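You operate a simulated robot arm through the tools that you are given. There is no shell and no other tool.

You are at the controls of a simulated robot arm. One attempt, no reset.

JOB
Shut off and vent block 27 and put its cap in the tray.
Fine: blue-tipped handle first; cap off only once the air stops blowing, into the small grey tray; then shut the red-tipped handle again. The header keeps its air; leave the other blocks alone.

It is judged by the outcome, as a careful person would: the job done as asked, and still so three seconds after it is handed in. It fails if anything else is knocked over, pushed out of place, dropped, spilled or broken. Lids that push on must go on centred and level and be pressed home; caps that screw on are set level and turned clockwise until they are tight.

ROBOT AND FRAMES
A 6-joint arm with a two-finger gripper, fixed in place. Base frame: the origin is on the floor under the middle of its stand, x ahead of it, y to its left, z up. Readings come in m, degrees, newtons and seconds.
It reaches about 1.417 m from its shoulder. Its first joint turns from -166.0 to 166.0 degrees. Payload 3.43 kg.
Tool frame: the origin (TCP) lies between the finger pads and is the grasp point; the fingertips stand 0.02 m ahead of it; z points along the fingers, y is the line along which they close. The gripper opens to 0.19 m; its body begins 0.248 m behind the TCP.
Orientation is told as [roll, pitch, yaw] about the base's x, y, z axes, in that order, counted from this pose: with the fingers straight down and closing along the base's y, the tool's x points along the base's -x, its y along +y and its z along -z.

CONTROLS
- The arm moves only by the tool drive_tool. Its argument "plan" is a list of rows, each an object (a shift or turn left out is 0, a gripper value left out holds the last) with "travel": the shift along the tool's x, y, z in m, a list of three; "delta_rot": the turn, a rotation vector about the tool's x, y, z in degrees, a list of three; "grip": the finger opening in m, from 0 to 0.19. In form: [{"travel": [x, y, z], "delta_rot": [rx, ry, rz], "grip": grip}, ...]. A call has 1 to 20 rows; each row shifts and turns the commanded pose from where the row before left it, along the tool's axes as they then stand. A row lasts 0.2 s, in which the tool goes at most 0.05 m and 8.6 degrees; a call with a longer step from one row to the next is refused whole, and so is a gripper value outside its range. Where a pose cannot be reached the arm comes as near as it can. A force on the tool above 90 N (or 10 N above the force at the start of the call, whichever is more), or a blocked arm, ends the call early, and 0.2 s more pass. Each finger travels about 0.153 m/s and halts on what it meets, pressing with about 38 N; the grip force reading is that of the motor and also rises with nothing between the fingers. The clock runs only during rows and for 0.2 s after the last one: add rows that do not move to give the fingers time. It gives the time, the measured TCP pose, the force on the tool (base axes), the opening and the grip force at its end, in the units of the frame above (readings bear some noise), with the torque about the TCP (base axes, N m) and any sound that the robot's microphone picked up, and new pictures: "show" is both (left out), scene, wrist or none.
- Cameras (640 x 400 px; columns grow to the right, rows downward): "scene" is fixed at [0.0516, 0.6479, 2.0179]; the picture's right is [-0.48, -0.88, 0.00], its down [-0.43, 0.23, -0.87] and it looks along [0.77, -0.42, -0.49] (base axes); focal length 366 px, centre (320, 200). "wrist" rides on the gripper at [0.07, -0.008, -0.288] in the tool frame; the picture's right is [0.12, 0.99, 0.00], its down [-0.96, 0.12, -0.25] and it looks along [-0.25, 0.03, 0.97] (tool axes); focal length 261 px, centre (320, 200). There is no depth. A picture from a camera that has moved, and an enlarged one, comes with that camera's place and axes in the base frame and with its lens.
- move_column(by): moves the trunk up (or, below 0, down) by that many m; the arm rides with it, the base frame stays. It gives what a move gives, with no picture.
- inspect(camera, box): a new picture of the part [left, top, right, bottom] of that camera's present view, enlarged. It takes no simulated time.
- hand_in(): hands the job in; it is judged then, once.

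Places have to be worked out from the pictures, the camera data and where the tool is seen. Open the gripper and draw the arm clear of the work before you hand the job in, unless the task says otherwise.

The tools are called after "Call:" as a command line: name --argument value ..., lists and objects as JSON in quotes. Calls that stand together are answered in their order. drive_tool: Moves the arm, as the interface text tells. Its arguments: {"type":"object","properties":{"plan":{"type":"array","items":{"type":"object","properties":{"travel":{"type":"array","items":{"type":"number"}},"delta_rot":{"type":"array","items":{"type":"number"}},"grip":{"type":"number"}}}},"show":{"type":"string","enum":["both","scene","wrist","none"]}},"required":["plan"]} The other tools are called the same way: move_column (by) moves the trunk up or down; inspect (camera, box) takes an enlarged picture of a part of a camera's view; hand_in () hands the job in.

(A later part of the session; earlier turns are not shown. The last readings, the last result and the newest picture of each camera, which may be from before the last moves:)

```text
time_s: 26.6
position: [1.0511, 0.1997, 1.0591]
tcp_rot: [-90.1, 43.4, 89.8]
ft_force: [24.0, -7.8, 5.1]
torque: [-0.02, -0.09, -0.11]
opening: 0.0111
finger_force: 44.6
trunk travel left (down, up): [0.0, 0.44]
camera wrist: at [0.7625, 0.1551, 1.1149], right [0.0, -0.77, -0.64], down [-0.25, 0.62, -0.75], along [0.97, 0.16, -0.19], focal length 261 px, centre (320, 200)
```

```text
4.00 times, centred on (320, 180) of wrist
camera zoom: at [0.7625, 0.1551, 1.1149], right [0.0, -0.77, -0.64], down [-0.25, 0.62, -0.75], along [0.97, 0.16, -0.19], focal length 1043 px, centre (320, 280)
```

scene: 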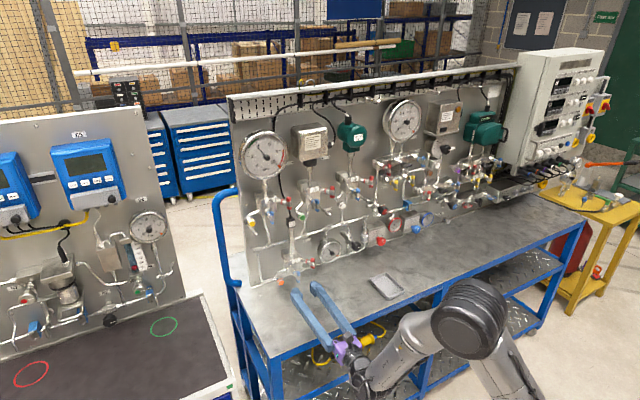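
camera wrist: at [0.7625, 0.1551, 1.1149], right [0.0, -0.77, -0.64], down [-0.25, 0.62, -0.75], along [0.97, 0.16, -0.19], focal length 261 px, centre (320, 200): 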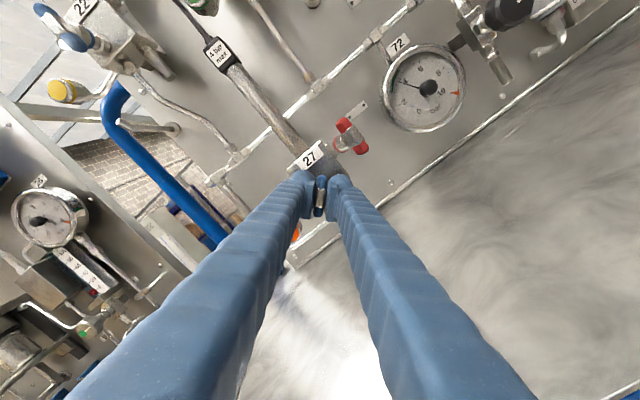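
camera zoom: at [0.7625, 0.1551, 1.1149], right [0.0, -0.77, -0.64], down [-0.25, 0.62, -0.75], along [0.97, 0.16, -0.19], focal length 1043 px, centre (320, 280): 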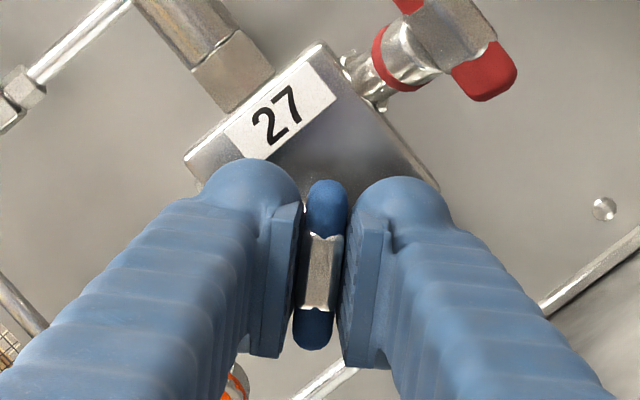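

The bar turns freely with the tool (tiny torque). I continue clockwise another 48°, feeding forward slightly to relieve the 24 N axial pull.

Call:
drive_tool --plan '[{"travel": [0, 0, 0.001], "delta_rot": [0, 0, 8]}, {"delta_rot": [0, 0, 8]}, {"delta_rot": [0, 0, 8]}, {"delta_rot": [0, 0, 8]}, {"delta_rot": [0, 0, 8]}, {"delta_rot": [0, 0, 8]}, {}]' --show "wrist"

Call:
inspect --camera "wrist" --box '[240, 130, 400, 230]'

```text
time_s: 28.2
position: [1.0501, 0.1994, 1.0586]
tcp_rot: [-90.0, -4.4, 90.0]
ft_force: [0.8, -11.5, -0.1]
torque: [-1.17, -0.01, 0.0]
opening: 0.0126
finger_force: 44.9
trunk travel left (down, up): [0.0, 0.44]
camera wrist: at [0.7625, 0.1295, 1.0633], right [0.0, -0.04, -1.0], down [-0.25, 0.97, -0.04], along [0.97, 0.25, -0.01], focal length 261 px, centre (320, 200)
```

wrist: 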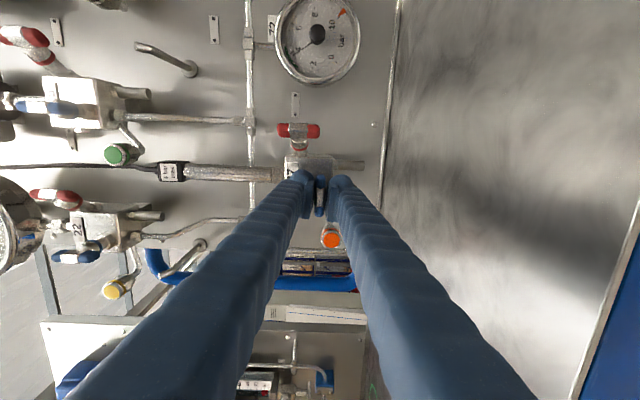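

```text
4.00 times, centred on (320, 180) of wrist
camera zoom: at [0.7625, 0.1295, 1.0633], right [0.0, -0.04, -1.0], down [-0.25, 0.97, -0.04], along [0.97, 0.25, -0.01], focal length 1043 px, centre (320, 280)
```

zoom: 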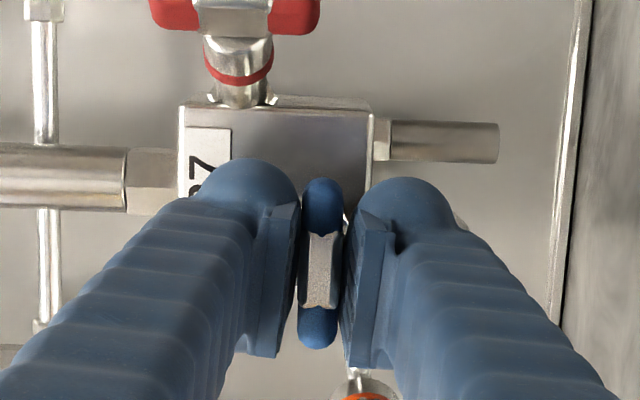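

At about 90° the torque rose to 1.2 N·m and the bar stopped following the tool: the blue valve has reached its closed stop, horizontal. I ease the twist, open and back straight off, then look.

Call:
drive_tool --plan '[{"delta_rot": [0, 0, -4]}, {"grip": 0.042}, {}, {"travel": [0, 0, -0.04]}, {"travel": [0, 0, -0.045]}, {}]'

Call:
inspect --camera "scene" --box '[260, 235, 340, 285]'

Call:
inspect --camera "wrist" --box '[240, 100, 400, 250]'

```text
time_s: 29.6
position: [0.9633, 0.2022, 1.0582]
tcp_rot: [-90.0, -0.3, 90.0]
ft_force: [-0.2, -0.3, -0.3]
torque: [0.01, 0.03, 0.06]
opening: 0.0419
finger_force: 0.0
trunk travel left (down, up): [0.0, 0.44]
camera wrist: at [0.6758, 0.1324, 1.0675], right [0.0, -0.11, -0.99], down [-0.25, 0.96, -0.11], along [0.97, 0.25, -0.03], focal length 261 px, centre (320, 200)
```

scene: 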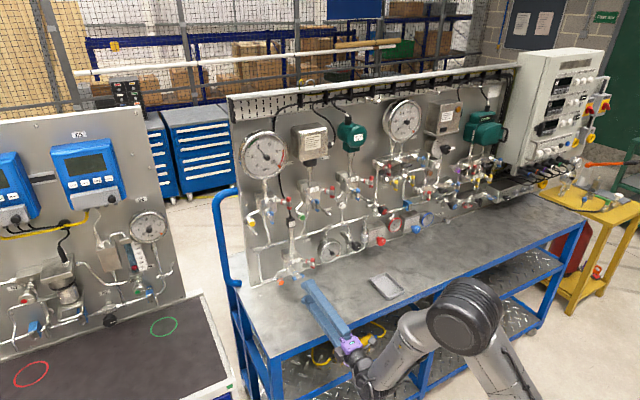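
wrist: 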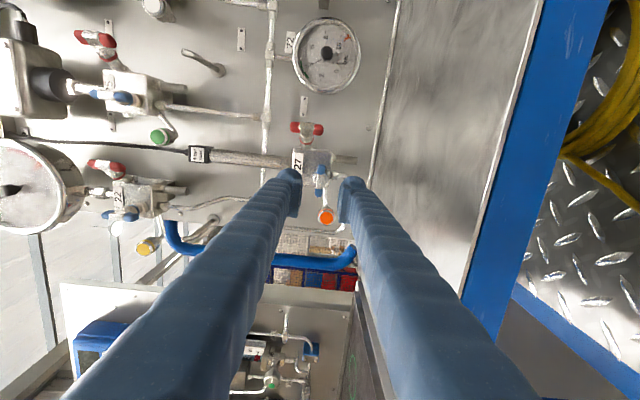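

```text
8.00 times, centred on (300, 260) of scene
camera zoom: at [0.0516, 0.6479, 2.0179], right [-0.48, -0.88, 0.0], down [-0.43, 0.23, -0.87], along [0.77, -0.42, -0.49], focal length 2927 px, centre (480, -280)
```

zoom: 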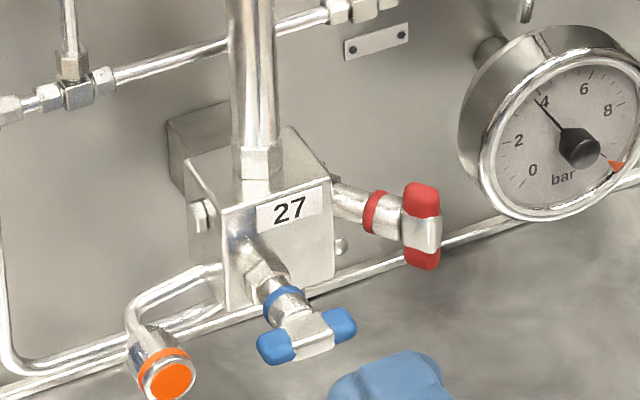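

```text
2.67 times, centred on (320, 175) of wrist
camera zoom: at [0.6758, 0.1324, 1.0675], right [0.0, -0.11, -0.99], down [-0.25, 0.96, -0.11], along [0.97, 0.25, -0.03], focal length 695 px, centre (320, 267)
```

zoom: 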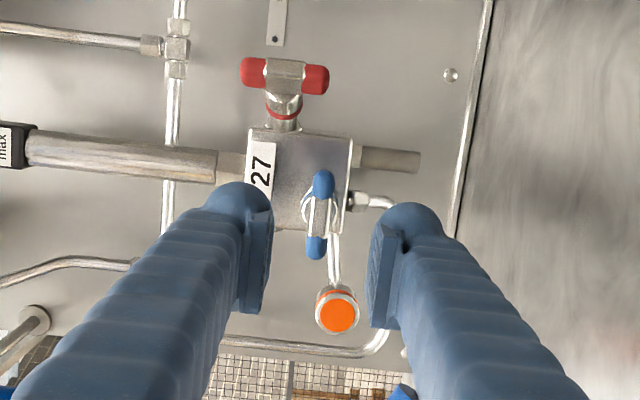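

The blue handle is now crosswise (closed), and nothing else moved. The red stem points out at about 32° toward −y with its hub near (1.066, 0.1285, 1.087). I back away, roll to camera-up, shift right and yaw the tool 32° to line up with the red stem.

Call:
drive_tool --plan '[{"travel": [0, 0, -0.045], "grip": 0.034}, {"delta_rot": [0, 0, -8.2]}, {"delta_rot": [0, 0, -8.2]}, {"delta_rot": [0, 0, -8.2]}, {"delta_rot": [0, 0, -8.2]}, {"delta_rot": [0, 0, -8.2]}, {"delta_rot": [0, 0, -8.2]}, {"delta_rot": [0, 0, -8.2]}, {"delta_rot": [0, 0, -8.2]}, {"delta_rot": [0, 0, -8.2]}, {"delta_rot": [0, 0, -8.2]}, {"delta_rot": [0, 0, -8]}, {"travel": [0.01, 0.042, 0.0]}, {"travel": [0.01, 0.042, 0.0]}, {"travel": [0.009, 0.042, 0.0]}, {"delta_rot": [8, 0, 0]}, {"delta_rot": [8, 0, 0]}, {"delta_rot": [8, 0, 0]}, {"delta_rot": [8, 0, 0]}, {}]'

Call:
inspect --camera "wrist" --box '[220, 110, 420, 235]'

```text
time_s: 33.9
position: [0.9135, 0.1006, 1.0905]
tcp_rot: [-67.7, 89.6, 110.5]
ft_force: [0.0, -0.4, 0.6]
torque: [-0.01, 0.03, -0.04]
opening: 0.0342
finger_force: 0.0
out of reach, approached as far as the arm can: row 14, 15, 16, 17, 18, 19
trunk travel left (down, up): [0.0, 0.44]
camera wrist: at [0.6269, 0.1186, 1.1627], right [-0.03, -0.99, 0.11], down [-0.25, -0.1, -0.96], along [0.97, -0.06, -0.25], focal length 261 px, centre (320, 200)
```

scene: 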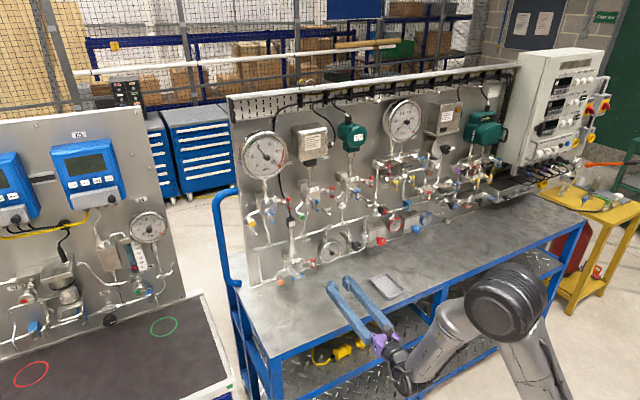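
wrist: 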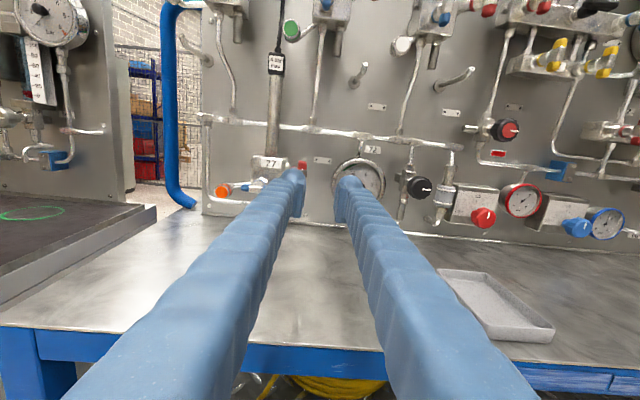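

```text
3.20 times, centred on (320, 172) of wrist
camera zoom: at [0.6269, 0.1186, 1.1627], right [-0.03, -0.99, 0.11], down [-0.25, -0.1, -0.96], along [0.97, -0.06, -0.25], focal length 834 px, centre (320, 288)
```

zoom: 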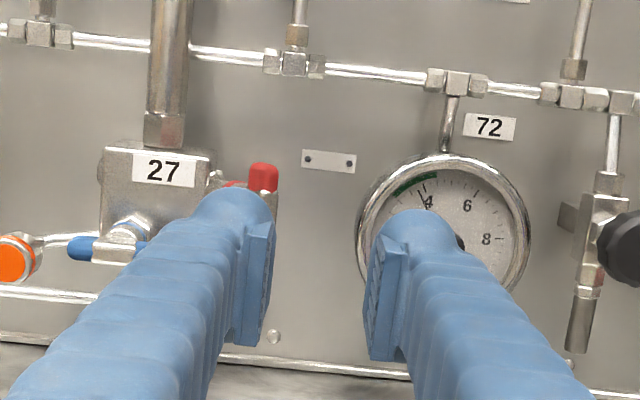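

Rows for moving right and yawing were out of reach, so the arm has a limit here. I look at the arm's posture in the scene image to understand the joint configuration.

Call:
inspect --camera "scene" --box '[320, 240, 576, 400]'

```text
2.50 times, centred on (448, 320) of scene
camera zoom: at [0.0516, 0.6479, 2.0179], right [-0.48, -0.88, 0.0], down [-0.43, 0.23, -0.87], along [0.77, -0.42, -0.49], focal length 915 px, centre (0, -100)
```

zoom: 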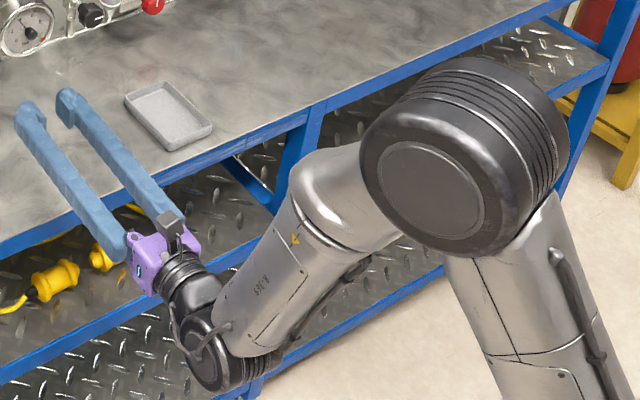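

I run a small test of pure yaw from here, to see which motion is blocked.

Call:
drive_tool --plan '[{"delta_rot": [6, 0, 0]}, {}]' --show "none"

Call:
drive_tool --plan '[{"travel": [0, 0, 0.03]}, {"delta_rot": [6, 0, 0]}, {}]' --show "none"

```text
time_s: 34.5
position: [0.9145, 0.0988, 1.0898]
tcp_rot: [-67.5, 89.7, 110.6]
ft_force: [0.1, 0.0, 0.2]
torque: [0.02, -0.01, -0.01]
opening: 0.0337
finger_force: 0.1
out of reach, approached as far as the arm can: row 1
trunk travel left (down, up): [0.0, 0.44]
```

```text
time_s: 35.2
position: [0.9433, 0.0992, 1.0895]
tcp_rot: [-64.7, 89.6, 113.1]
ft_force: [-0.7, -0.3, -0.8]
torque: [0.0, 0.0, 0.02]
opening: 0.0344
finger_force: 0.0
out of reach, approached as far as the arm can: row 2
trunk travel left (down, up): [0.0, 0.44]
```

The behaviour fits a wrist whose forearm-roll joint is at its end: headings left of the arm's plane need the wrist swung the other way round. So I'll go back through a tool-down pose and come up on the other side; first I roll back to camera-down so the last joint has room.

Call:
drive_tool --plan '[{"travel": [0, 0, -0.02], "delta_rot": [0, 0, 8.5]}, {"delta_rot": [0, 0, 8.5]}, {"delta_rot": [0, 0, 8.5]}, {"delta_rot": [0, 0, 8.5]}, {"delta_rot": [0, 0, 8.5]}, {"delta_rot": [0, 0, 8.5]}, {"delta_rot": [0, 0, 8.5]}, {"delta_rot": [0, 0, 8.5]}, {"delta_rot": [0, 0, 8.5]}, {"delta_rot": [0, 0, 8.5]}, {"delta_rot": [0, 0, 8.5]}, {"delta_rot": [0, 0, 8.5]}, {"delta_rot": [0, 0, 8.5]}, {"delta_rot": [0, 0, 8.5]}, {"delta_rot": [0, 0, 8.5]}, {"delta_rot": [0, 0, 8.5]}, {"delta_rot": [0, 0, 8.5]}, {"delta_rot": [0, 0, 8.5]}, {"delta_rot": [0, 0, 8.5]}, {}]' --show "none"

```text
time_s: 39.5
position: [0.9261, 0.0986, 1.0896]
tcp_rot: [-89.5, -71.9, 87.1]
ft_force: [0.0, 0.0, -0.3]
torque: [-0.01, -0.02, 0.01]
opening: 0.034
finger_force: 0.1
trunk travel left (down, up): [0.0, 0.44]
```

Roll back succeeded without limits. Now I pitch the tool down to vertical while drawing back and slightly up in the free space over the bench front.

Call:
drive_tool --plan '[{"travel": [-0.0029, -0.0104, -0.007], "delta_rot": [-2.63, 8.08, 0]}, {"travel": [-0.0019, -0.0101, -0.0078], "delta_rot": [-2.63, 8.08, 0]}, {"travel": [-0.0007, -0.0097, -0.0085], "delta_rot": [-2.63, 8.08, 0]}, {"travel": [0.0005, -0.0093, -0.0089], "delta_rot": [-2.63, 8.08, 0]}, {"travel": [0.0018, -0.0089, -0.0092], "delta_rot": [-2.63, 8.08, 0]}, {"travel": [0.0031, -0.0085, -0.0093], "delta_rot": [-2.63, 8.08, 0]}, {"travel": [0.0043, -0.0081, -0.0091], "delta_rot": [-2.63, 8.08, 0]}, {"travel": [0.0057, -0.0076, -0.0088], "delta_rot": [-2.63, 8.08, 0]}, {"travel": [0.0069, -0.0073, -0.0082], "delta_rot": [-2.63, 8.08, 0]}, {"travel": [0.0079, -0.0069, -0.0074], "delta_rot": [-2.63, 8.08, 0]}, {"delta_rot": [-1.5, 4.75, 0]}, {}]' --show "scene"

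```text
time_s: 42.0
position: [0.8545, 0.0005, 1.1444]
tcp_rot: [-3.4, -4.7, 13.7]
ft_force: [0.2, -0.9, -0.5]
torque: [0.01, 0.05, 0.02]
opening: 0.0342
finger_force: 0.0
out of reach, approached as far as the arm can: row 5
trunk travel left (down, up): [0.0, 0.44]
```

scene: 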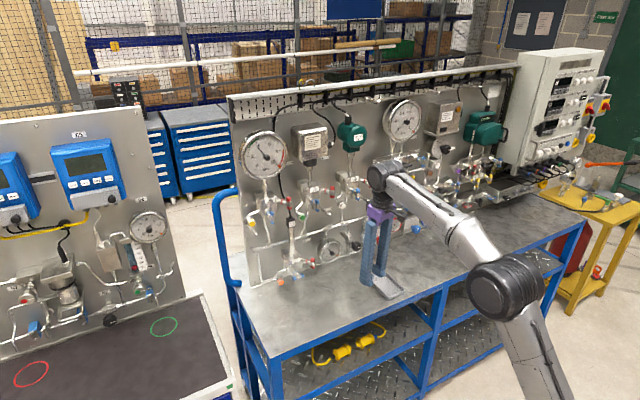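

The tool is vertical now at (0.8545, 0.0005, 1.144). I swing it left-and-forward around the other side of the forearm, ending horizontally along the red stem's axis (yaw 32°), about 13 cm short of the red handle.

Call:
drive_tool --plan '[{"travel": [0.0386, 0.0098, 0.0123], "delta_rot": [-8.5, 0, 0]}, {"travel": [0.0386, 0.0079, 0.0137], "delta_rot": [-8.5, 0, 0]}, {"travel": [0.0386, 0.0059, 0.0147], "delta_rot": [-8.5, 0, 0]}, {"travel": [0.0386, 0.0036, 0.0154], "delta_rot": [-8.5, 0, 0]}, {"travel": [-0.0291, -0.0014, 0.0019], "delta_rot": [-2.03, -8.3, 0]}, {"travel": [-0.0285, -0.0016, 0.006], "delta_rot": [-2.03, -8.3, 0]}, {"travel": [-0.0273, -0.0019, 0.01], "delta_rot": [-2.03, -8.3, 0]}, {"travel": [-0.0256, -0.0023, 0.0138], "delta_rot": [-2.03, -8.3, 0]}, {"travel": [-0.0233, -0.0028, 0.0173], "delta_rot": [-2.03, -8.3, 0]}, {"travel": [-0.0206, -0.0035, 0.0203], "delta_rot": [-2.03, -8.3, 0]}, {"travel": [-0.0175, -0.0043, 0.023], "delta_rot": [-2.03, -8.3, 0]}, {"travel": [-0.014, -0.0051, 0.0251], "delta_rot": [-2.03, -8.3, 0]}, {"travel": [-0.0102, -0.006, 0.0266], "delta_rot": [-2.03, -8.3, 0]}, {}]'

```text
time_s: 45.0
position: [0.9554, 0.059, 1.08]
tcp_rot: [90.0, -48.1, -58.1]
ft_force: [-0.3, 0.1, -0.9]
torque: [0.06, -0.08, 0.03]
opening: 0.0339
finger_force: 0.0
trunk travel left (down, up): [0.0, 0.44]
camera wrist: at [0.6894, -0.0579, 1.0227], right [-0.43, 0.69, 0.57], down [0.08, -0.6, 0.79], along [0.9, 0.39, 0.2], focal length 261 px, centre (320, 200)
```

scene: 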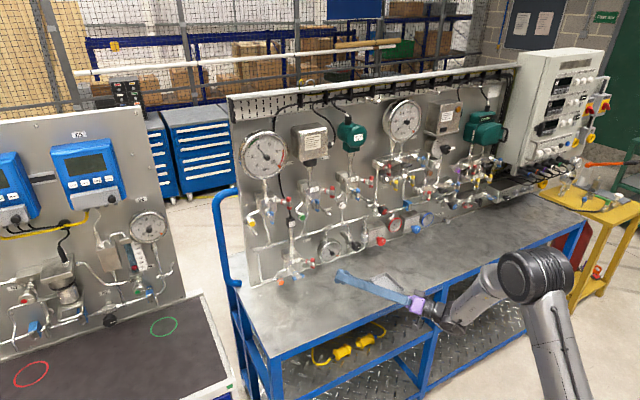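
wrist: 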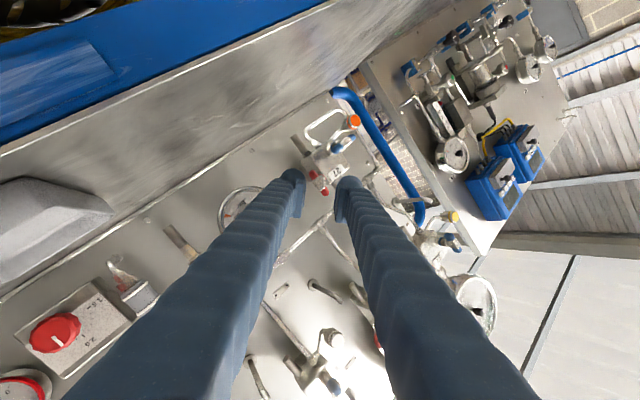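

My model of the wrist is right: the pose was reached with no limit. Now I roll +138° to put the camera on top.

Call:
drive_tool --plan '[{"travel": [0, 0, 0], "delta_rot": [0, 0, 8.12]}, {"delta_rot": [0, 0, 8.12]}, {"delta_rot": [0, 0, 8.12]}, {"delta_rot": [0, 0, 8.12]}, {"delta_rot": [0, 0, 8.12]}, {"delta_rot": [0, 0, 8.12]}, {"delta_rot": [0, 0, 8.12]}, {"delta_rot": [0, 0, 8.12]}, {"delta_rot": [0, 0, 8.12]}, {"delta_rot": [0, 0, 8.12]}, {"delta_rot": [0, 0, 8.12]}, {"delta_rot": [0, 0, 8.12]}, {"delta_rot": [0, 0, 8.12]}, {"delta_rot": [0, 0, 8.12]}, {"delta_rot": [0, 0, 8.12]}, {"delta_rot": [0, 0, 8.12]}, {"delta_rot": [0, 0, 8.12]}, {}]' --show "wrist"

Call:
inspect --camera "wrist" --box '[240, 130, 400, 230]'

```text
time_s: 48.9
position: [0.9559, 0.0597, 1.0811]
tcp_rot: [-162.2, 89.9, 49.8]
ft_force: [0.2, -0.1, -0.7]
torque: [0.02, 0.01, 0.0]
opening: 0.034
finger_force: 0.0
trunk travel left (down, up): [0.0, 0.44]
camera wrist: at [0.7065, -0.0852, 1.1524], right [0.53, -0.84, 0.12], down [-0.15, -0.23, -0.96], along [0.84, 0.49, -0.24], focal length 261 px, centre (320, 200)
```

wrist: 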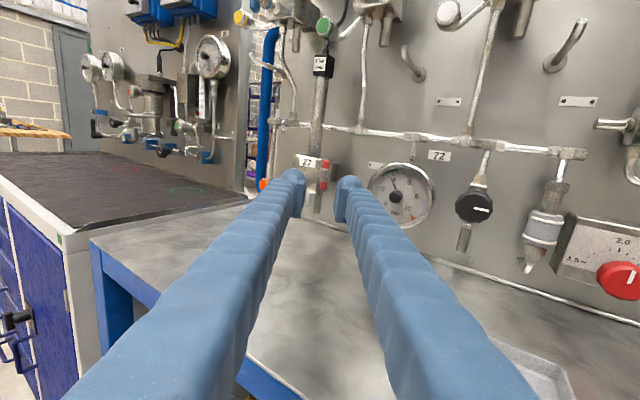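

```text
4.00 times, centred on (320, 180) of wrist
camera zoom: at [0.7065, -0.0852, 1.1524], right [0.53, -0.84, 0.12], down [-0.15, -0.23, -0.96], along [0.84, 0.49, -0.24], focal length 1043 px, centre (320, 280)
```

zoom: 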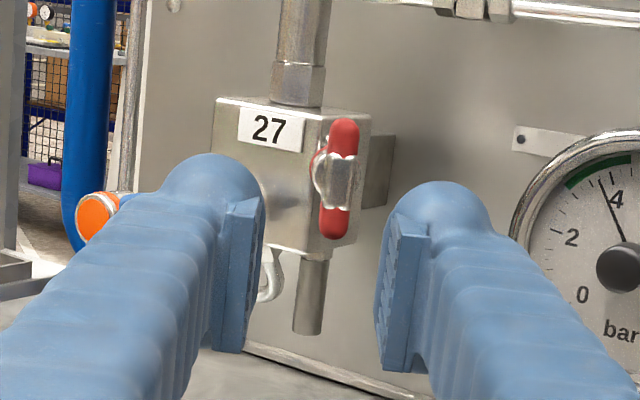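

I'm looking nearly along the red stem. I zoom in closely to refine the stem's direction from how the ring sits behind the hub.

Call:
inspect --camera "wrist" --box '[290, 150, 350, 195]'

Call:
inspect --camera "scene" --box '[284, 244, 324, 274]'

```text
8.89 times, centred on (320, 172) of wrist
camera zoom: at [0.7065, -0.0852, 1.1524], right [0.53, -0.84, 0.12], down [-0.15, -0.23, -0.96], along [0.84, 0.49, -0.24], focal length 2317 px, centre (320, 444)
```

zoom: 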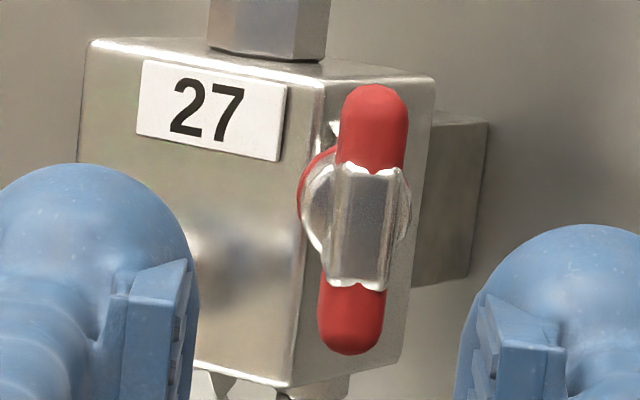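

```text
13.33 times, centred on (304, 259) of scene
camera zoom: at [0.0516, 0.6479, 2.0179], right [-0.48, -0.88, 0.0], down [-0.43, 0.23, -0.87], along [0.77, -0.42, -0.49], focal length 4878 px, centre (533, -587)
```

zoom: 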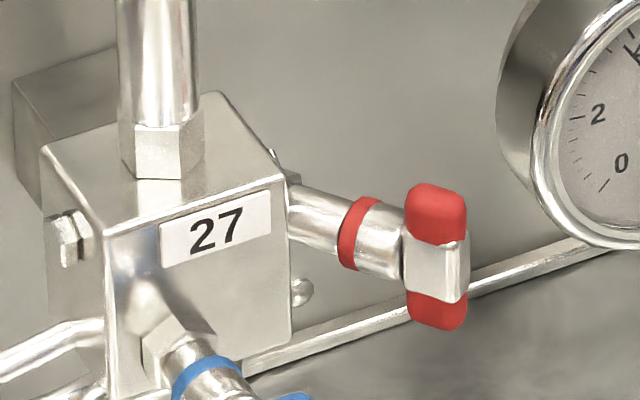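

The stem's yaw refines to about 34°, with the hub about 8 mm right of and 3 mm above the tool axis. I correct these and advance 10 cm, stopping about 3 cm short to check.

Call:
drive_tool --plan '[{"travel": [0.003, 0.0128, 0], "delta_rot": [2, 0, 0]}, {"travel": [0, 0, 0.025]}, {"travel": [0, 0, 0.025]}, {"travel": [0, 0, 0.025]}, {"travel": [0, 0, 0.02]}, {}, {}]' --show "wrist"

Call:
inspect --camera "wrist" --box '[260, 140, 380, 215]'

Call:
inspect --camera "scene" --box '[270, 235, 350, 285]'

```text
time_s: 50.5
position: [1.0423, 0.1023, 1.0838]
tcp_rot: [131.9, 89.9, -14.0]
ft_force: [-0.4, 0.2, 0.1]
torque: [0.0, 0.01, -0.02]
opening: 0.0339
finger_force: 0.1
trunk travel left (down, up): [0.0, 0.44]
camera wrist: at [0.7985, -0.0511, 1.1552], right [0.55, -0.82, 0.12], down [-0.14, -0.23, -0.96], along [0.82, 0.52, -0.24], focal length 261 px, centre (320, 200)
```

wrist: 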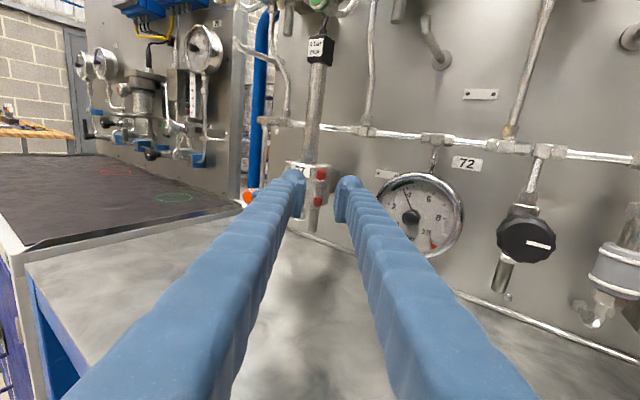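

```text
5.33 times, centred on (320, 178) of wrist
camera zoom: at [0.7985, -0.0511, 1.1552], right [0.55, -0.82, 0.12], down [-0.14, -0.23, -0.96], along [0.82, 0.52, -0.24], focal length 1390 px, centre (320, 320)
```

zoom: 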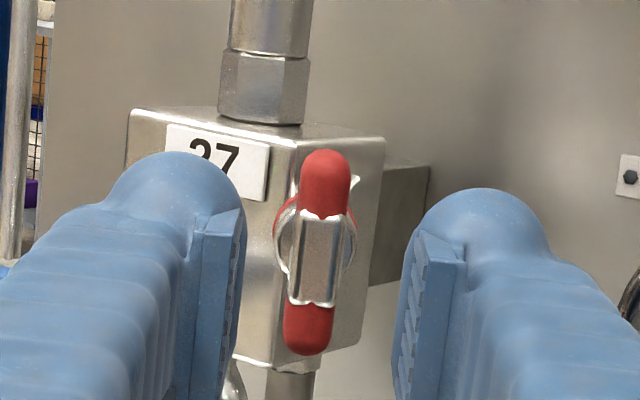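

```text
8.00 times, centred on (310, 260) of scene
camera zoom: at [0.0516, 0.6479, 2.0179], right [-0.48, -0.88, 0.0], down [-0.43, 0.23, -0.87], along [0.77, -0.42, -0.49], focal length 2927 px, centre (400, -280)
```

zoom: 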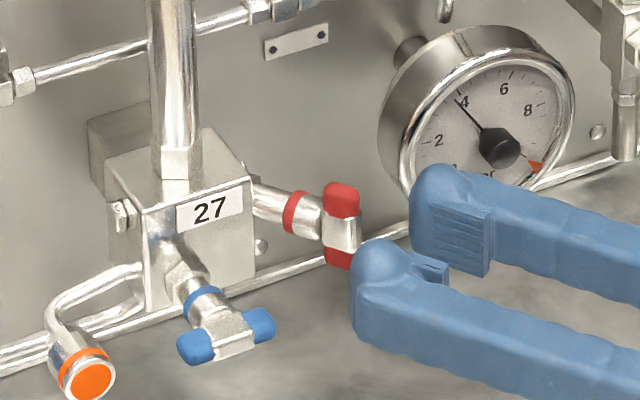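

The bar is centred between the pads and the stem's ring is concentric behind it, so alignment is good; about 4 cm remain. I narrow slightly to 30 mm and advance 31 mm.

Call:
drive_tool --plan '[{"grip": 0.03}, {"travel": [0.001, 0, 0.016]}, {"travel": [0, 0, 0.015]}, {}, {}]' --show "wrist"

Call:
inspect --camera "wrist" --box '[260, 140, 380, 215]'

Call:
inspect --camera "scene" --box '[270, 235, 350, 285]'

```text
time_s: 51.6
position: [1.0674, 0.1199, 1.0869]
tcp_rot: [133.6, 89.8, -12.4]
ft_force: [0.4, 0.2, 0.6]
torque: [0.02, -0.01, -0.01]
opening: 0.03
finger_force: 0.1
trunk travel left (down, up): [0.0, 0.44]
camera wrist: at [0.8236, -0.0335, 1.1571], right [0.55, -0.82, 0.12], down [-0.14, -0.23, -0.96], along [0.82, 0.52, -0.24], focal length 261 px, centre (320, 200)
```

wrist: 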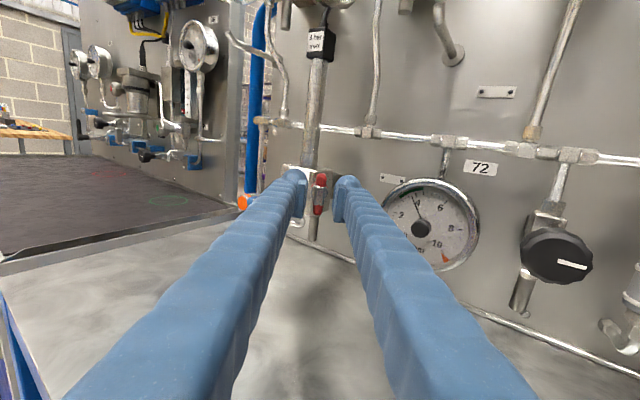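

```text
5.33 times, centred on (320, 178) of wrist
camera zoom: at [0.8236, -0.0335, 1.1571], right [0.55, -0.82, 0.12], down [-0.14, -0.23, -0.96], along [0.82, 0.52, -0.24], focal length 1390 px, centre (320, 320)
```

zoom: 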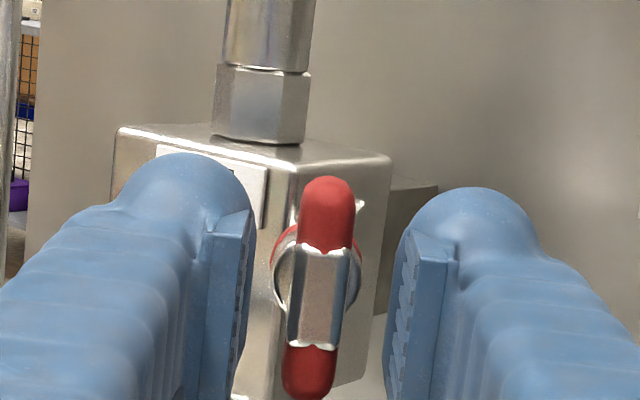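

```text
8.00 times, centred on (310, 260) of scene
camera zoom: at [0.0516, 0.6479, 2.0179], right [-0.48, -0.88, 0.0], down [-0.43, 0.23, -0.87], along [0.77, -0.42, -0.49], focal length 2927 px, centre (400, -280)
```

zoom: 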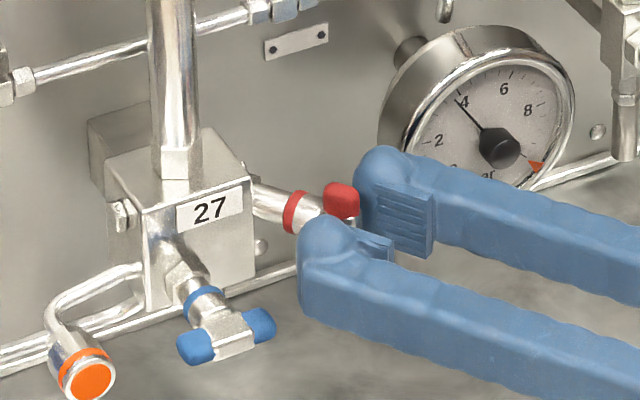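

The bar is about 13 mm ahead of the TCP, centred. I advance 4 mm more and close on it.

Call:
drive_tool --plan '[{"travel": [-0.0005, -0.0005, 0.004]}, {"grip": 0.0}, {}, {}]' --show "wrist"

Call:
inspect --camera "wrist" --box '[260, 140, 380, 215]'

Call:
inspect --camera "scene" --box '[270, 235, 350, 285]'

```text
time_s: 52.6
position: [1.0694, 0.1222, 1.0849]
tcp_rot: [108.1, 89.9, -38.0]
ft_force: [-4.1, 2.6, -2.9]
torque: [-0.01, 0.0, 0.08]
opening: 0.0111
finger_force: 44.3
trunk travel left (down, up): [0.0, 0.44]
camera wrist: at [0.826, -0.0314, 1.1561], right [0.56, -0.82, 0.12], down [-0.14, -0.23, -0.96], along [0.82, 0.52, -0.25], focal length 261 px, centre (320, 200)
```

wrist: 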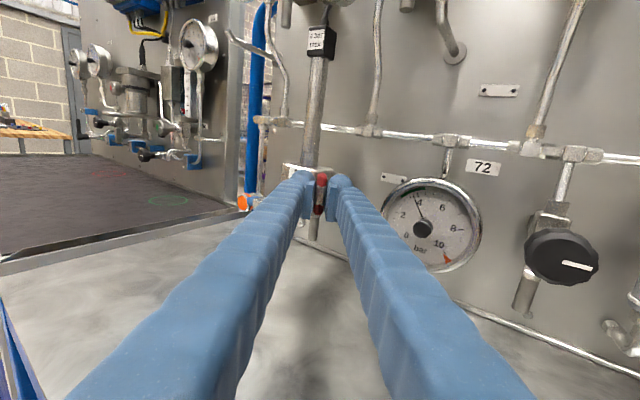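

```text
5.33 times, centred on (320, 178) of wrist
camera zoom: at [0.826, -0.0314, 1.1561], right [0.56, -0.82, 0.12], down [-0.14, -0.23, -0.96], along [0.82, 0.52, -0.25], focal length 1390 px, centre (320, 320)
```

zoom: 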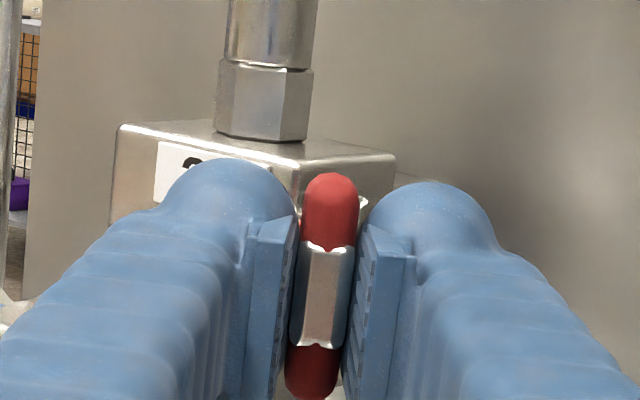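

```text
8.00 times, centred on (310, 260) of scene
camera zoom: at [0.0516, 0.6479, 2.0179], right [-0.48, -0.88, 0.0], down [-0.43, 0.23, -0.87], along [0.77, -0.42, -0.49], focal length 2927 px, centre (400, -280)
```

zoom: 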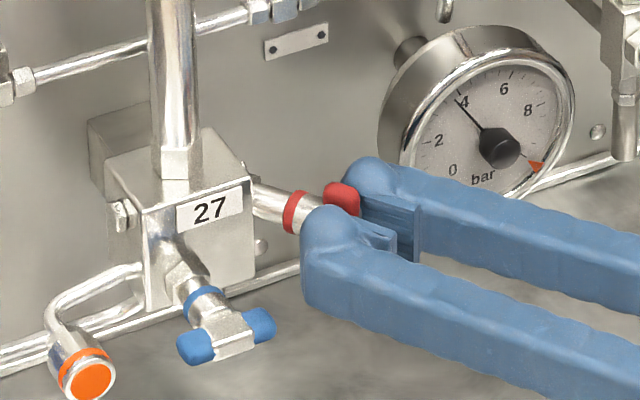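

Gripped at 11.1 mm with low side forces. I turn counter-clockwise 32° and listen.

Call:
drive_tool --plan '[{"delta_rot": [0, 0, -8]}, {"delta_rot": [0, 0, -8]}, {"delta_rot": [0, 0, -8]}, {"delta_rot": [0, 0, -8]}, {}]' --show "wrist"

Call:
inspect --camera "wrist" --box '[260, 140, 380, 215]'

```text
time_s: 53.9
position: [1.0698, 0.1205, 1.0838]
tcp_rot: [90.2, 57.9, -56.0]
ft_force: [-4.0, -4.8, -4.1]
torque: [-0.09, 0.14, -0.09]
opening: 0.0108
finger_force: 44.5
trunk travel left (down, up): [0.0, 0.44]
camera wrist: at [0.8062, -0.002, 1.1412], right [0.43, -0.65, 0.63], down [0.13, -0.64, -0.75], along [0.89, 0.41, -0.19], focal length 261 px, centre (320, 200)
```

wrist: 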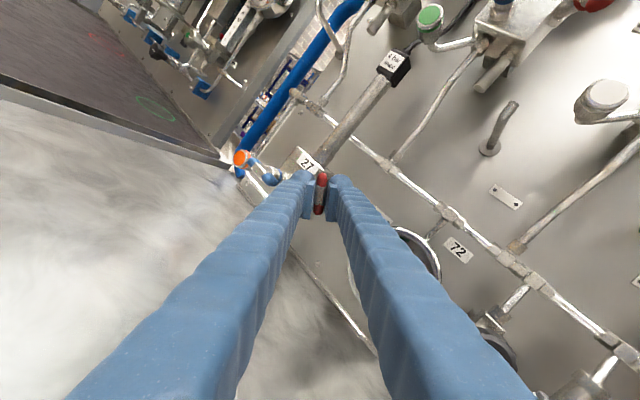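

```text
5.33 times, centred on (320, 178) of wrist
camera zoom: at [0.8062, -0.002, 1.1412], right [0.43, -0.65, 0.63], down [0.13, -0.64, -0.75], along [0.89, 0.41, -0.19], focal length 1390 px, centre (320, 320)
```

zoom: 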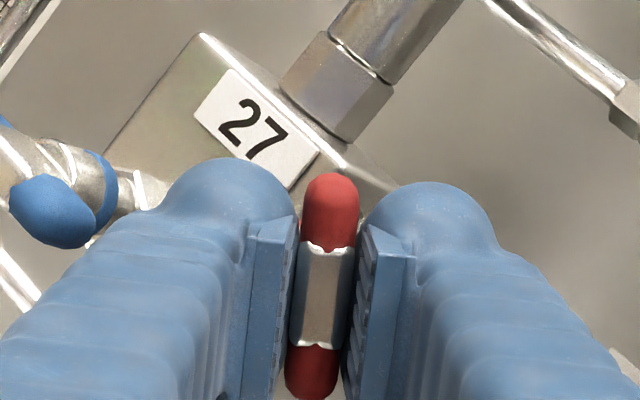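

The red bar turns freely with the tool. I continue counter-clockwise toward 90°.

Call:
drive_tool --plan '[{"delta_rot": [0, 0, -8]}, {"delta_rot": [0, 0, -8]}, {"delta_rot": [0, 0, -8]}, {"delta_rot": [0, 0, -8]}, {"delta_rot": [0, 0, -8]}, {"delta_rot": [0, 0, -8]}, {"delta_rot": [0, 0, -8]}, {}]' --show "wrist"

Call:
inspect --camera "wrist" --box '[260, 140, 380, 215]'

```text
time_s: 55.6
position: [1.0702, 0.1198, 1.0873]
tcp_rot: [90.3, 1.9, -56.0]
ft_force: [22.8, -4.7, 16.6]
torque: [0.11, -0.1, -0.16]
opening: 0.0112
finger_force: 44.9
trunk travel left (down, up): [0.0, 0.44]
camera wrist: at [0.7923, 0.0189, 1.0805], right [-0.05, 0.07, 1.0], down [0.33, -0.94, 0.08], along [0.94, 0.34, 0.03], focal length 261 px, centre (320, 200)
```

wrist: 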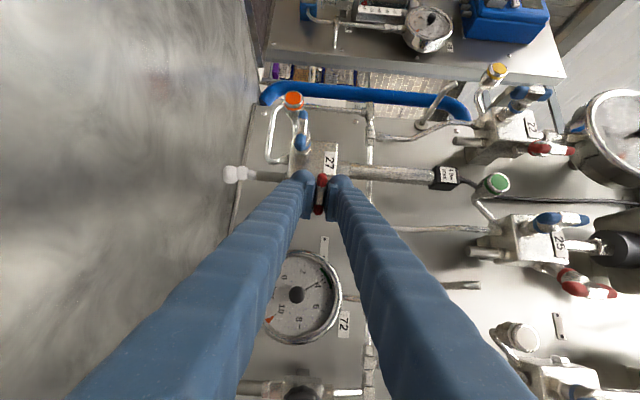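

```text
5.33 times, centred on (320, 178) of wrist
camera zoom: at [0.7923, 0.0189, 1.0805], right [-0.05, 0.07, 1.0], down [0.33, -0.94, 0.08], along [0.94, 0.34, 0.03], focal length 1390 px, centre (320, 320)
```

zoom: 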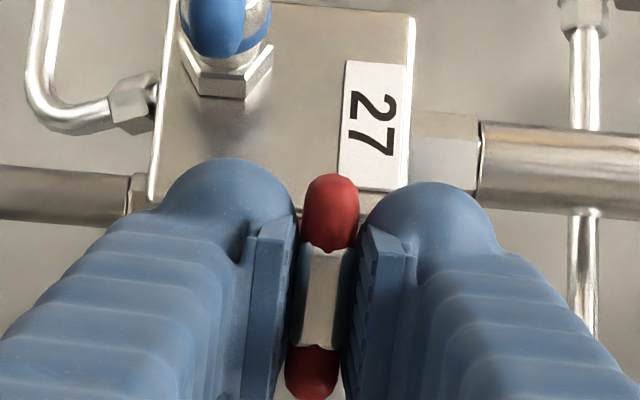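

White puffs of air are blowing from the vent stub, so the red valve is open. I nudge 4° further to find its stop and watch the air.

Call:
drive_tool --plan '[{"delta_rot": [0, 0, -4]}, {}]' --show "both"

Call:
inspect --camera "wrist" --box '[200, 130, 340, 220]'

Call:
inspect --camera "scene" --box '[260, 235, 360, 298]'

```text
time_s: 56.2
position: [1.0695, 0.1209, 1.0876]
tcp_rot: [90.1, -2.2, -56.1]
ft_force: [30.3, -6.9, 24.3]
torque: [1.01, 0.52, -0.29]
opening: 0.0116
finger_force: 45.1
trunk travel left (down, up): [0.0, 0.44]
camera wrist: at [0.7924, 0.0185, 1.0757], right [-0.09, 0.13, 0.99], down [0.33, -0.93, 0.15], along [0.94, 0.34, 0.04], focal length 261 px, centre (320, 200)
```

scene: 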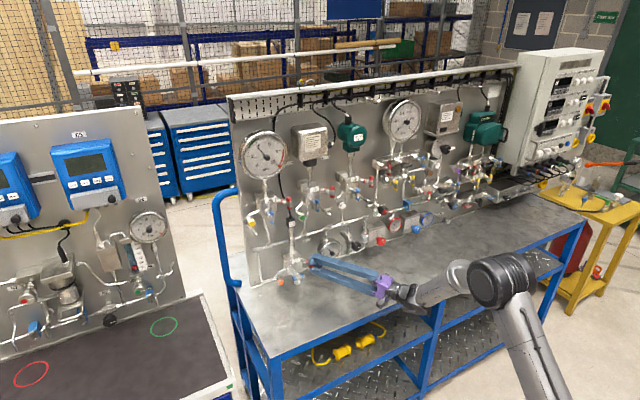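
wrist: 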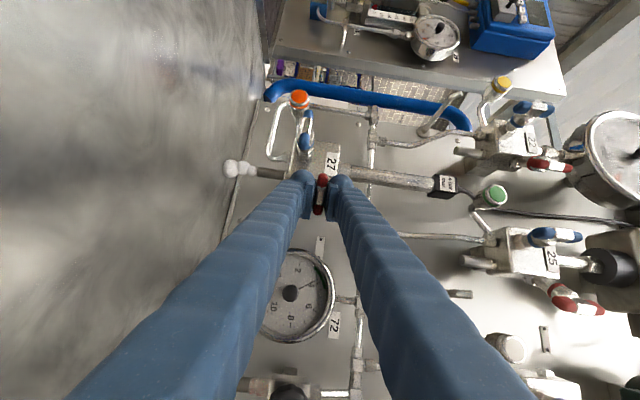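

```text
4.44 times, centred on (270, 175) of wrist
camera zoom: at [0.7924, 0.0185, 1.0757], right [-0.09, 0.13, 0.99], down [0.33, -0.93, 0.15], along [0.94, 0.34, 0.04], focal length 1158 px, centre (542, 311)
```

zoom: 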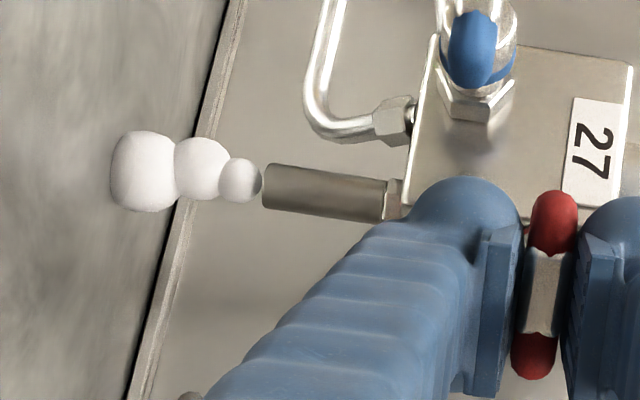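

```text
6.35 times, centred on (310, 266) of scene
camera zoom: at [0.0516, 0.6479, 2.0179], right [-0.48, -0.88, 0.0], down [-0.43, 0.23, -0.87], along [0.77, -0.42, -0.49], focal length 2323 px, centre (384, -222)
```

zoom: 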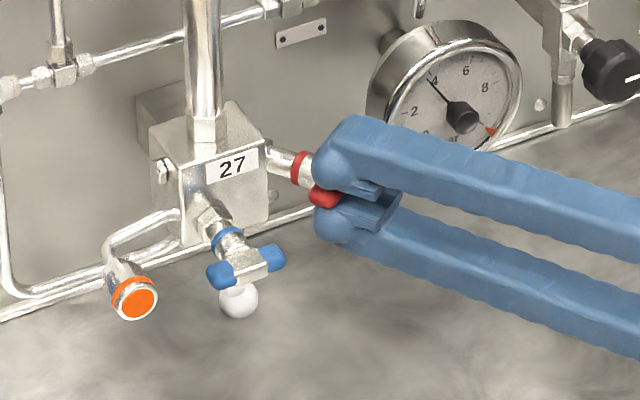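

The stop is reached (≈1.1 N·m about the stem): the red valve is fully open and air is venting from the stub. I relax the twist, open, back straight off and wait, watching the puffs and the header gauge.

Call:
drive_tool --plan '[{"delta_rot": [0, 0, 3.5]}, {"grip": 0.036}, {}, {"travel": [0, 0, -0.03]}, {"travel": [0, 0, -0.04]}, {"travel": [0, 0, -0.04]}, {}]' --show "both"

Call:
inspect --camera "scene" --box '[260, 235, 360, 298]'

```text
time_s: 57.9
position: [0.9783, 0.0578, 1.0832]
tcp_rot: [90.0, 1.3, -55.9]
ft_force: [-0.6, 0.1, 0.6]
torque: [-0.01, 0.03, 0.02]
opening: 0.036
finger_force: 0.2
trunk travel left (down, up): [0.0, 0.44]
camera wrist: at [0.7002, -0.0437, 1.0781], right [-0.05, 0.08, 1.0], down [0.33, -0.94, 0.09], along [0.94, 0.34, 0.02], focal length 261 px, centre (320, 200)
```

scene: 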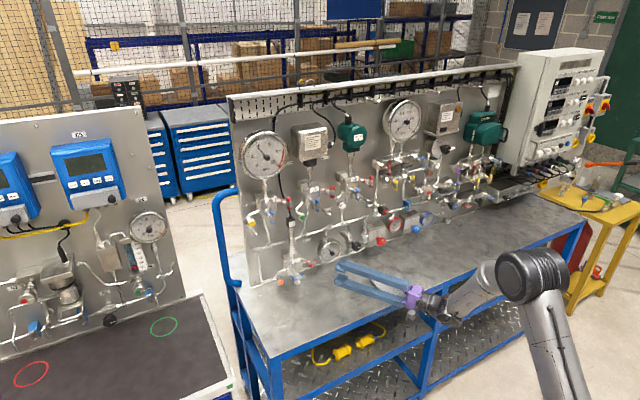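
wrist: 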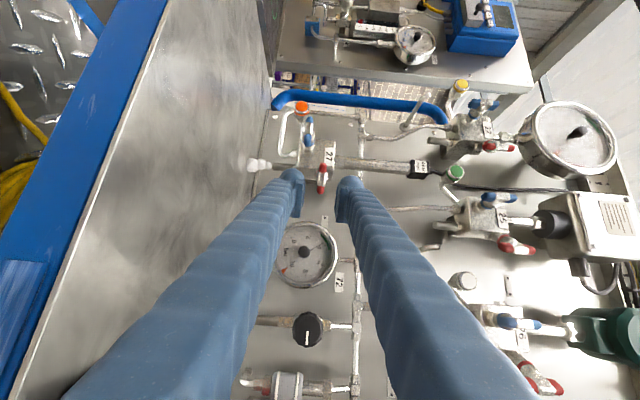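

```text
6.35 times, centred on (310, 266) of scene
camera zoom: at [0.0516, 0.6479, 2.0179], right [-0.48, -0.88, 0.0], down [-0.43, 0.23, -0.87], along [0.77, -0.42, -0.49], focal length 2323 px, centre (384, -222)
```

zoom: 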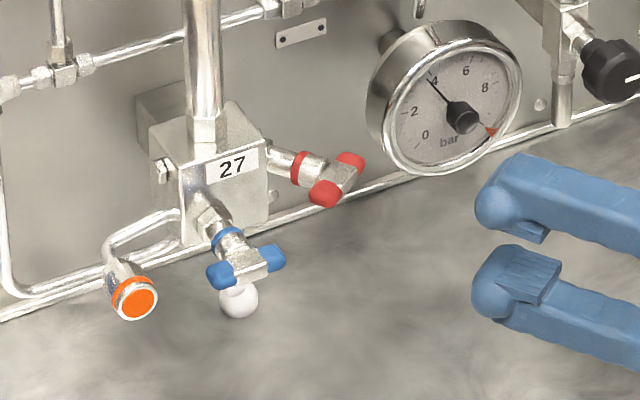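

The red bar is now level (open), the header gauge still reads 4 bar, and air is still puffing. While it vents I start repositioning for the cap: first roll back in free space (keeping the last joint in range) while drawing away.

Call:
drive_tool --plan '[{"travel": [0, 0, -0.005], "delta_rot": [0, 0, -8.3]}, {"travel": [0, 0, -0.005], "delta_rot": [0, 0, -8.3]}, {"travel": [0, 0, -0.005], "delta_rot": [0, 0, -8.3]}, {"travel": [0, 0, -0.005], "delta_rot": [0, 0, -8.3]}, {"travel": [0, 0, -0.005], "delta_rot": [0, 0, -8.3]}, {"travel": [0, 0, -0.005], "delta_rot": [0, 0, -8.3]}, {"travel": [0, 0, -0.005], "delta_rot": [0, 0, -8.3]}, {"travel": [0, 0, -0.005], "delta_rot": [0, 0, -8.3]}, {"travel": [0, 0, -0.005], "delta_rot": [0, 0, -8.3]}, {"travel": [0, 0, -0.005], "delta_rot": [0, 0, -8.3]}, {"travel": [0, 0, -0.005], "delta_rot": [0, 0, -8.3]}, {"travel": [0, 0, -0.005], "delta_rot": [0, 0, -8.3]}, {"travel": [0, 0, -0.005], "delta_rot": [0, 0, -8.3]}, {}]' --show "scene"

Call:
inspect --camera "scene" --box '[260, 235, 360, 298]'

```text
time_s: 60.9
position: [0.9336, 0.0168, 1.0974]
tcp_rot: [-88.2, -74.1, 122.9]
ft_force: [0.2, -0.2, 0.3]
torque: [-0.01, -0.02, 0.02]
opening: 0.036
finger_force: 0.1
out of reach, approached as far as the arm can: row 13
trunk travel left (down, up): [0.0, 0.44]
```

scene: 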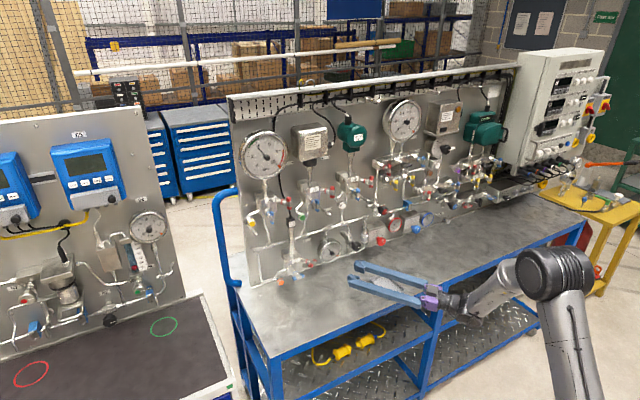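

```text
6.35 times, centred on (310, 266) of scene
camera zoom: at [0.0516, 0.6479, 2.0179], right [-0.48, -0.88, 0.0], down [-0.43, 0.23, -0.87], along [0.77, -0.42, -0.49], focal length 2323 px, centre (384, -222)
```

zoom: 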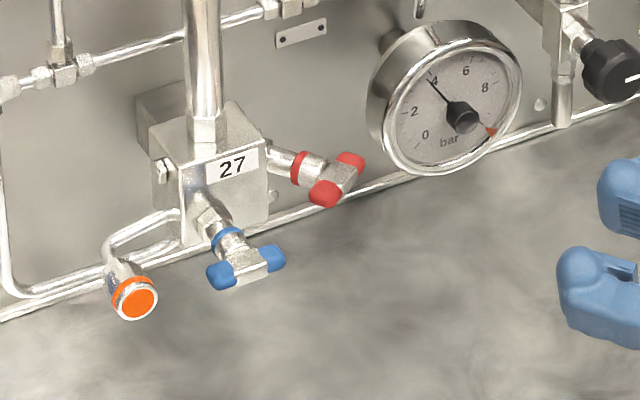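

The puffs have stopped: the block is vented, and the header gauge still shows 4 bar. I now swing the tool back through the left-down arc toward vertical to change sides for the cap.

Call:
drive_tool --plan '[{"travel": [-0.0033, 0.0116, -0.0225], "delta_rot": [-5.92, 6.09, 0.3]}, {"travel": [-0.0009, 0.0139, -0.0214], "delta_rot": [-5.92, 6.09, 0.3]}, {"travel": [0.0012, 0.016, -0.0198], "delta_rot": [-5.92, 6.09, 0.3]}, {"travel": [0.0032, 0.0179, -0.0179], "delta_rot": [-5.92, 6.09, 0.3]}, {"travel": [0.005, 0.0196, -0.0155], "delta_rot": [-5.92, 6.09, 0.3]}, {"travel": [0.0065, 0.0211, -0.0127], "delta_rot": [-5.92, 6.09, 0.3]}, {"travel": [0.0077, 0.0223, -0.0097], "delta_rot": [-5.92, 6.09, 0.3]}, {"travel": [0.0086, 0.0231, -0.0065], "delta_rot": [-5.92, 6.09, 0.3]}, {"travel": [0.0091, 0.0236, -0.0031], "delta_rot": [-5.92, 6.09, 0.3]}, {}]' --show "scene"

Call:
inspect --camera "scene" --box '[260, 235, 360, 298]'

```text
time_s: 63.0
position: [0.7056, -0.0051, 1.0987]
tcp_rot: [14.7, -28.8, 69.2]
ft_force: [0.6, 0.4, -1.4]
torque: [0.01, 0.06, 0.03]
opening: 0.036
finger_force: 0.0
trunk travel left (down, up): [0.0, 0.44]
```

scene: 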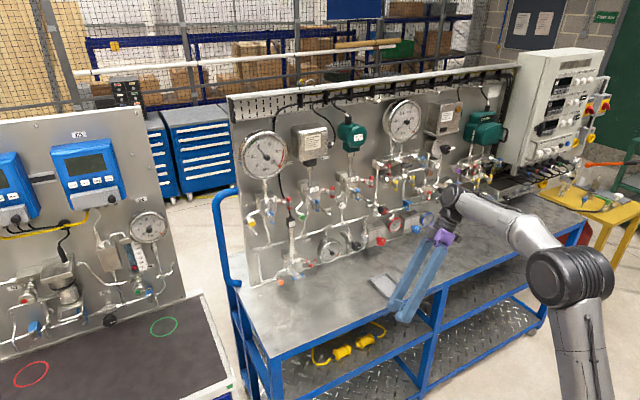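

```text
6.35 times, centred on (310, 266) of scene
camera zoom: at [0.0516, 0.6479, 2.0179], right [-0.48, -0.88, 0.0], down [-0.43, 0.23, -0.87], along [0.77, -0.42, -0.49], focal length 2323 px, centre (384, -222)
```

zoom: 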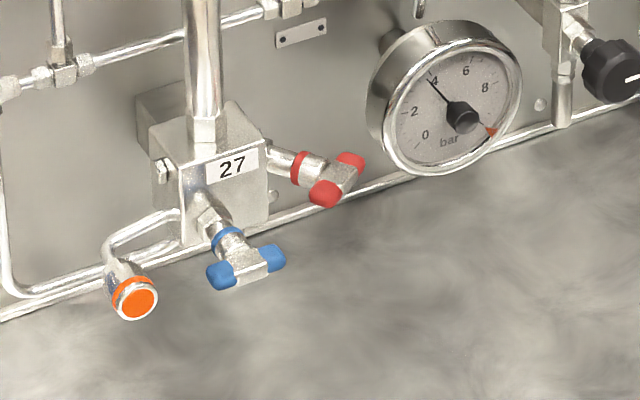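

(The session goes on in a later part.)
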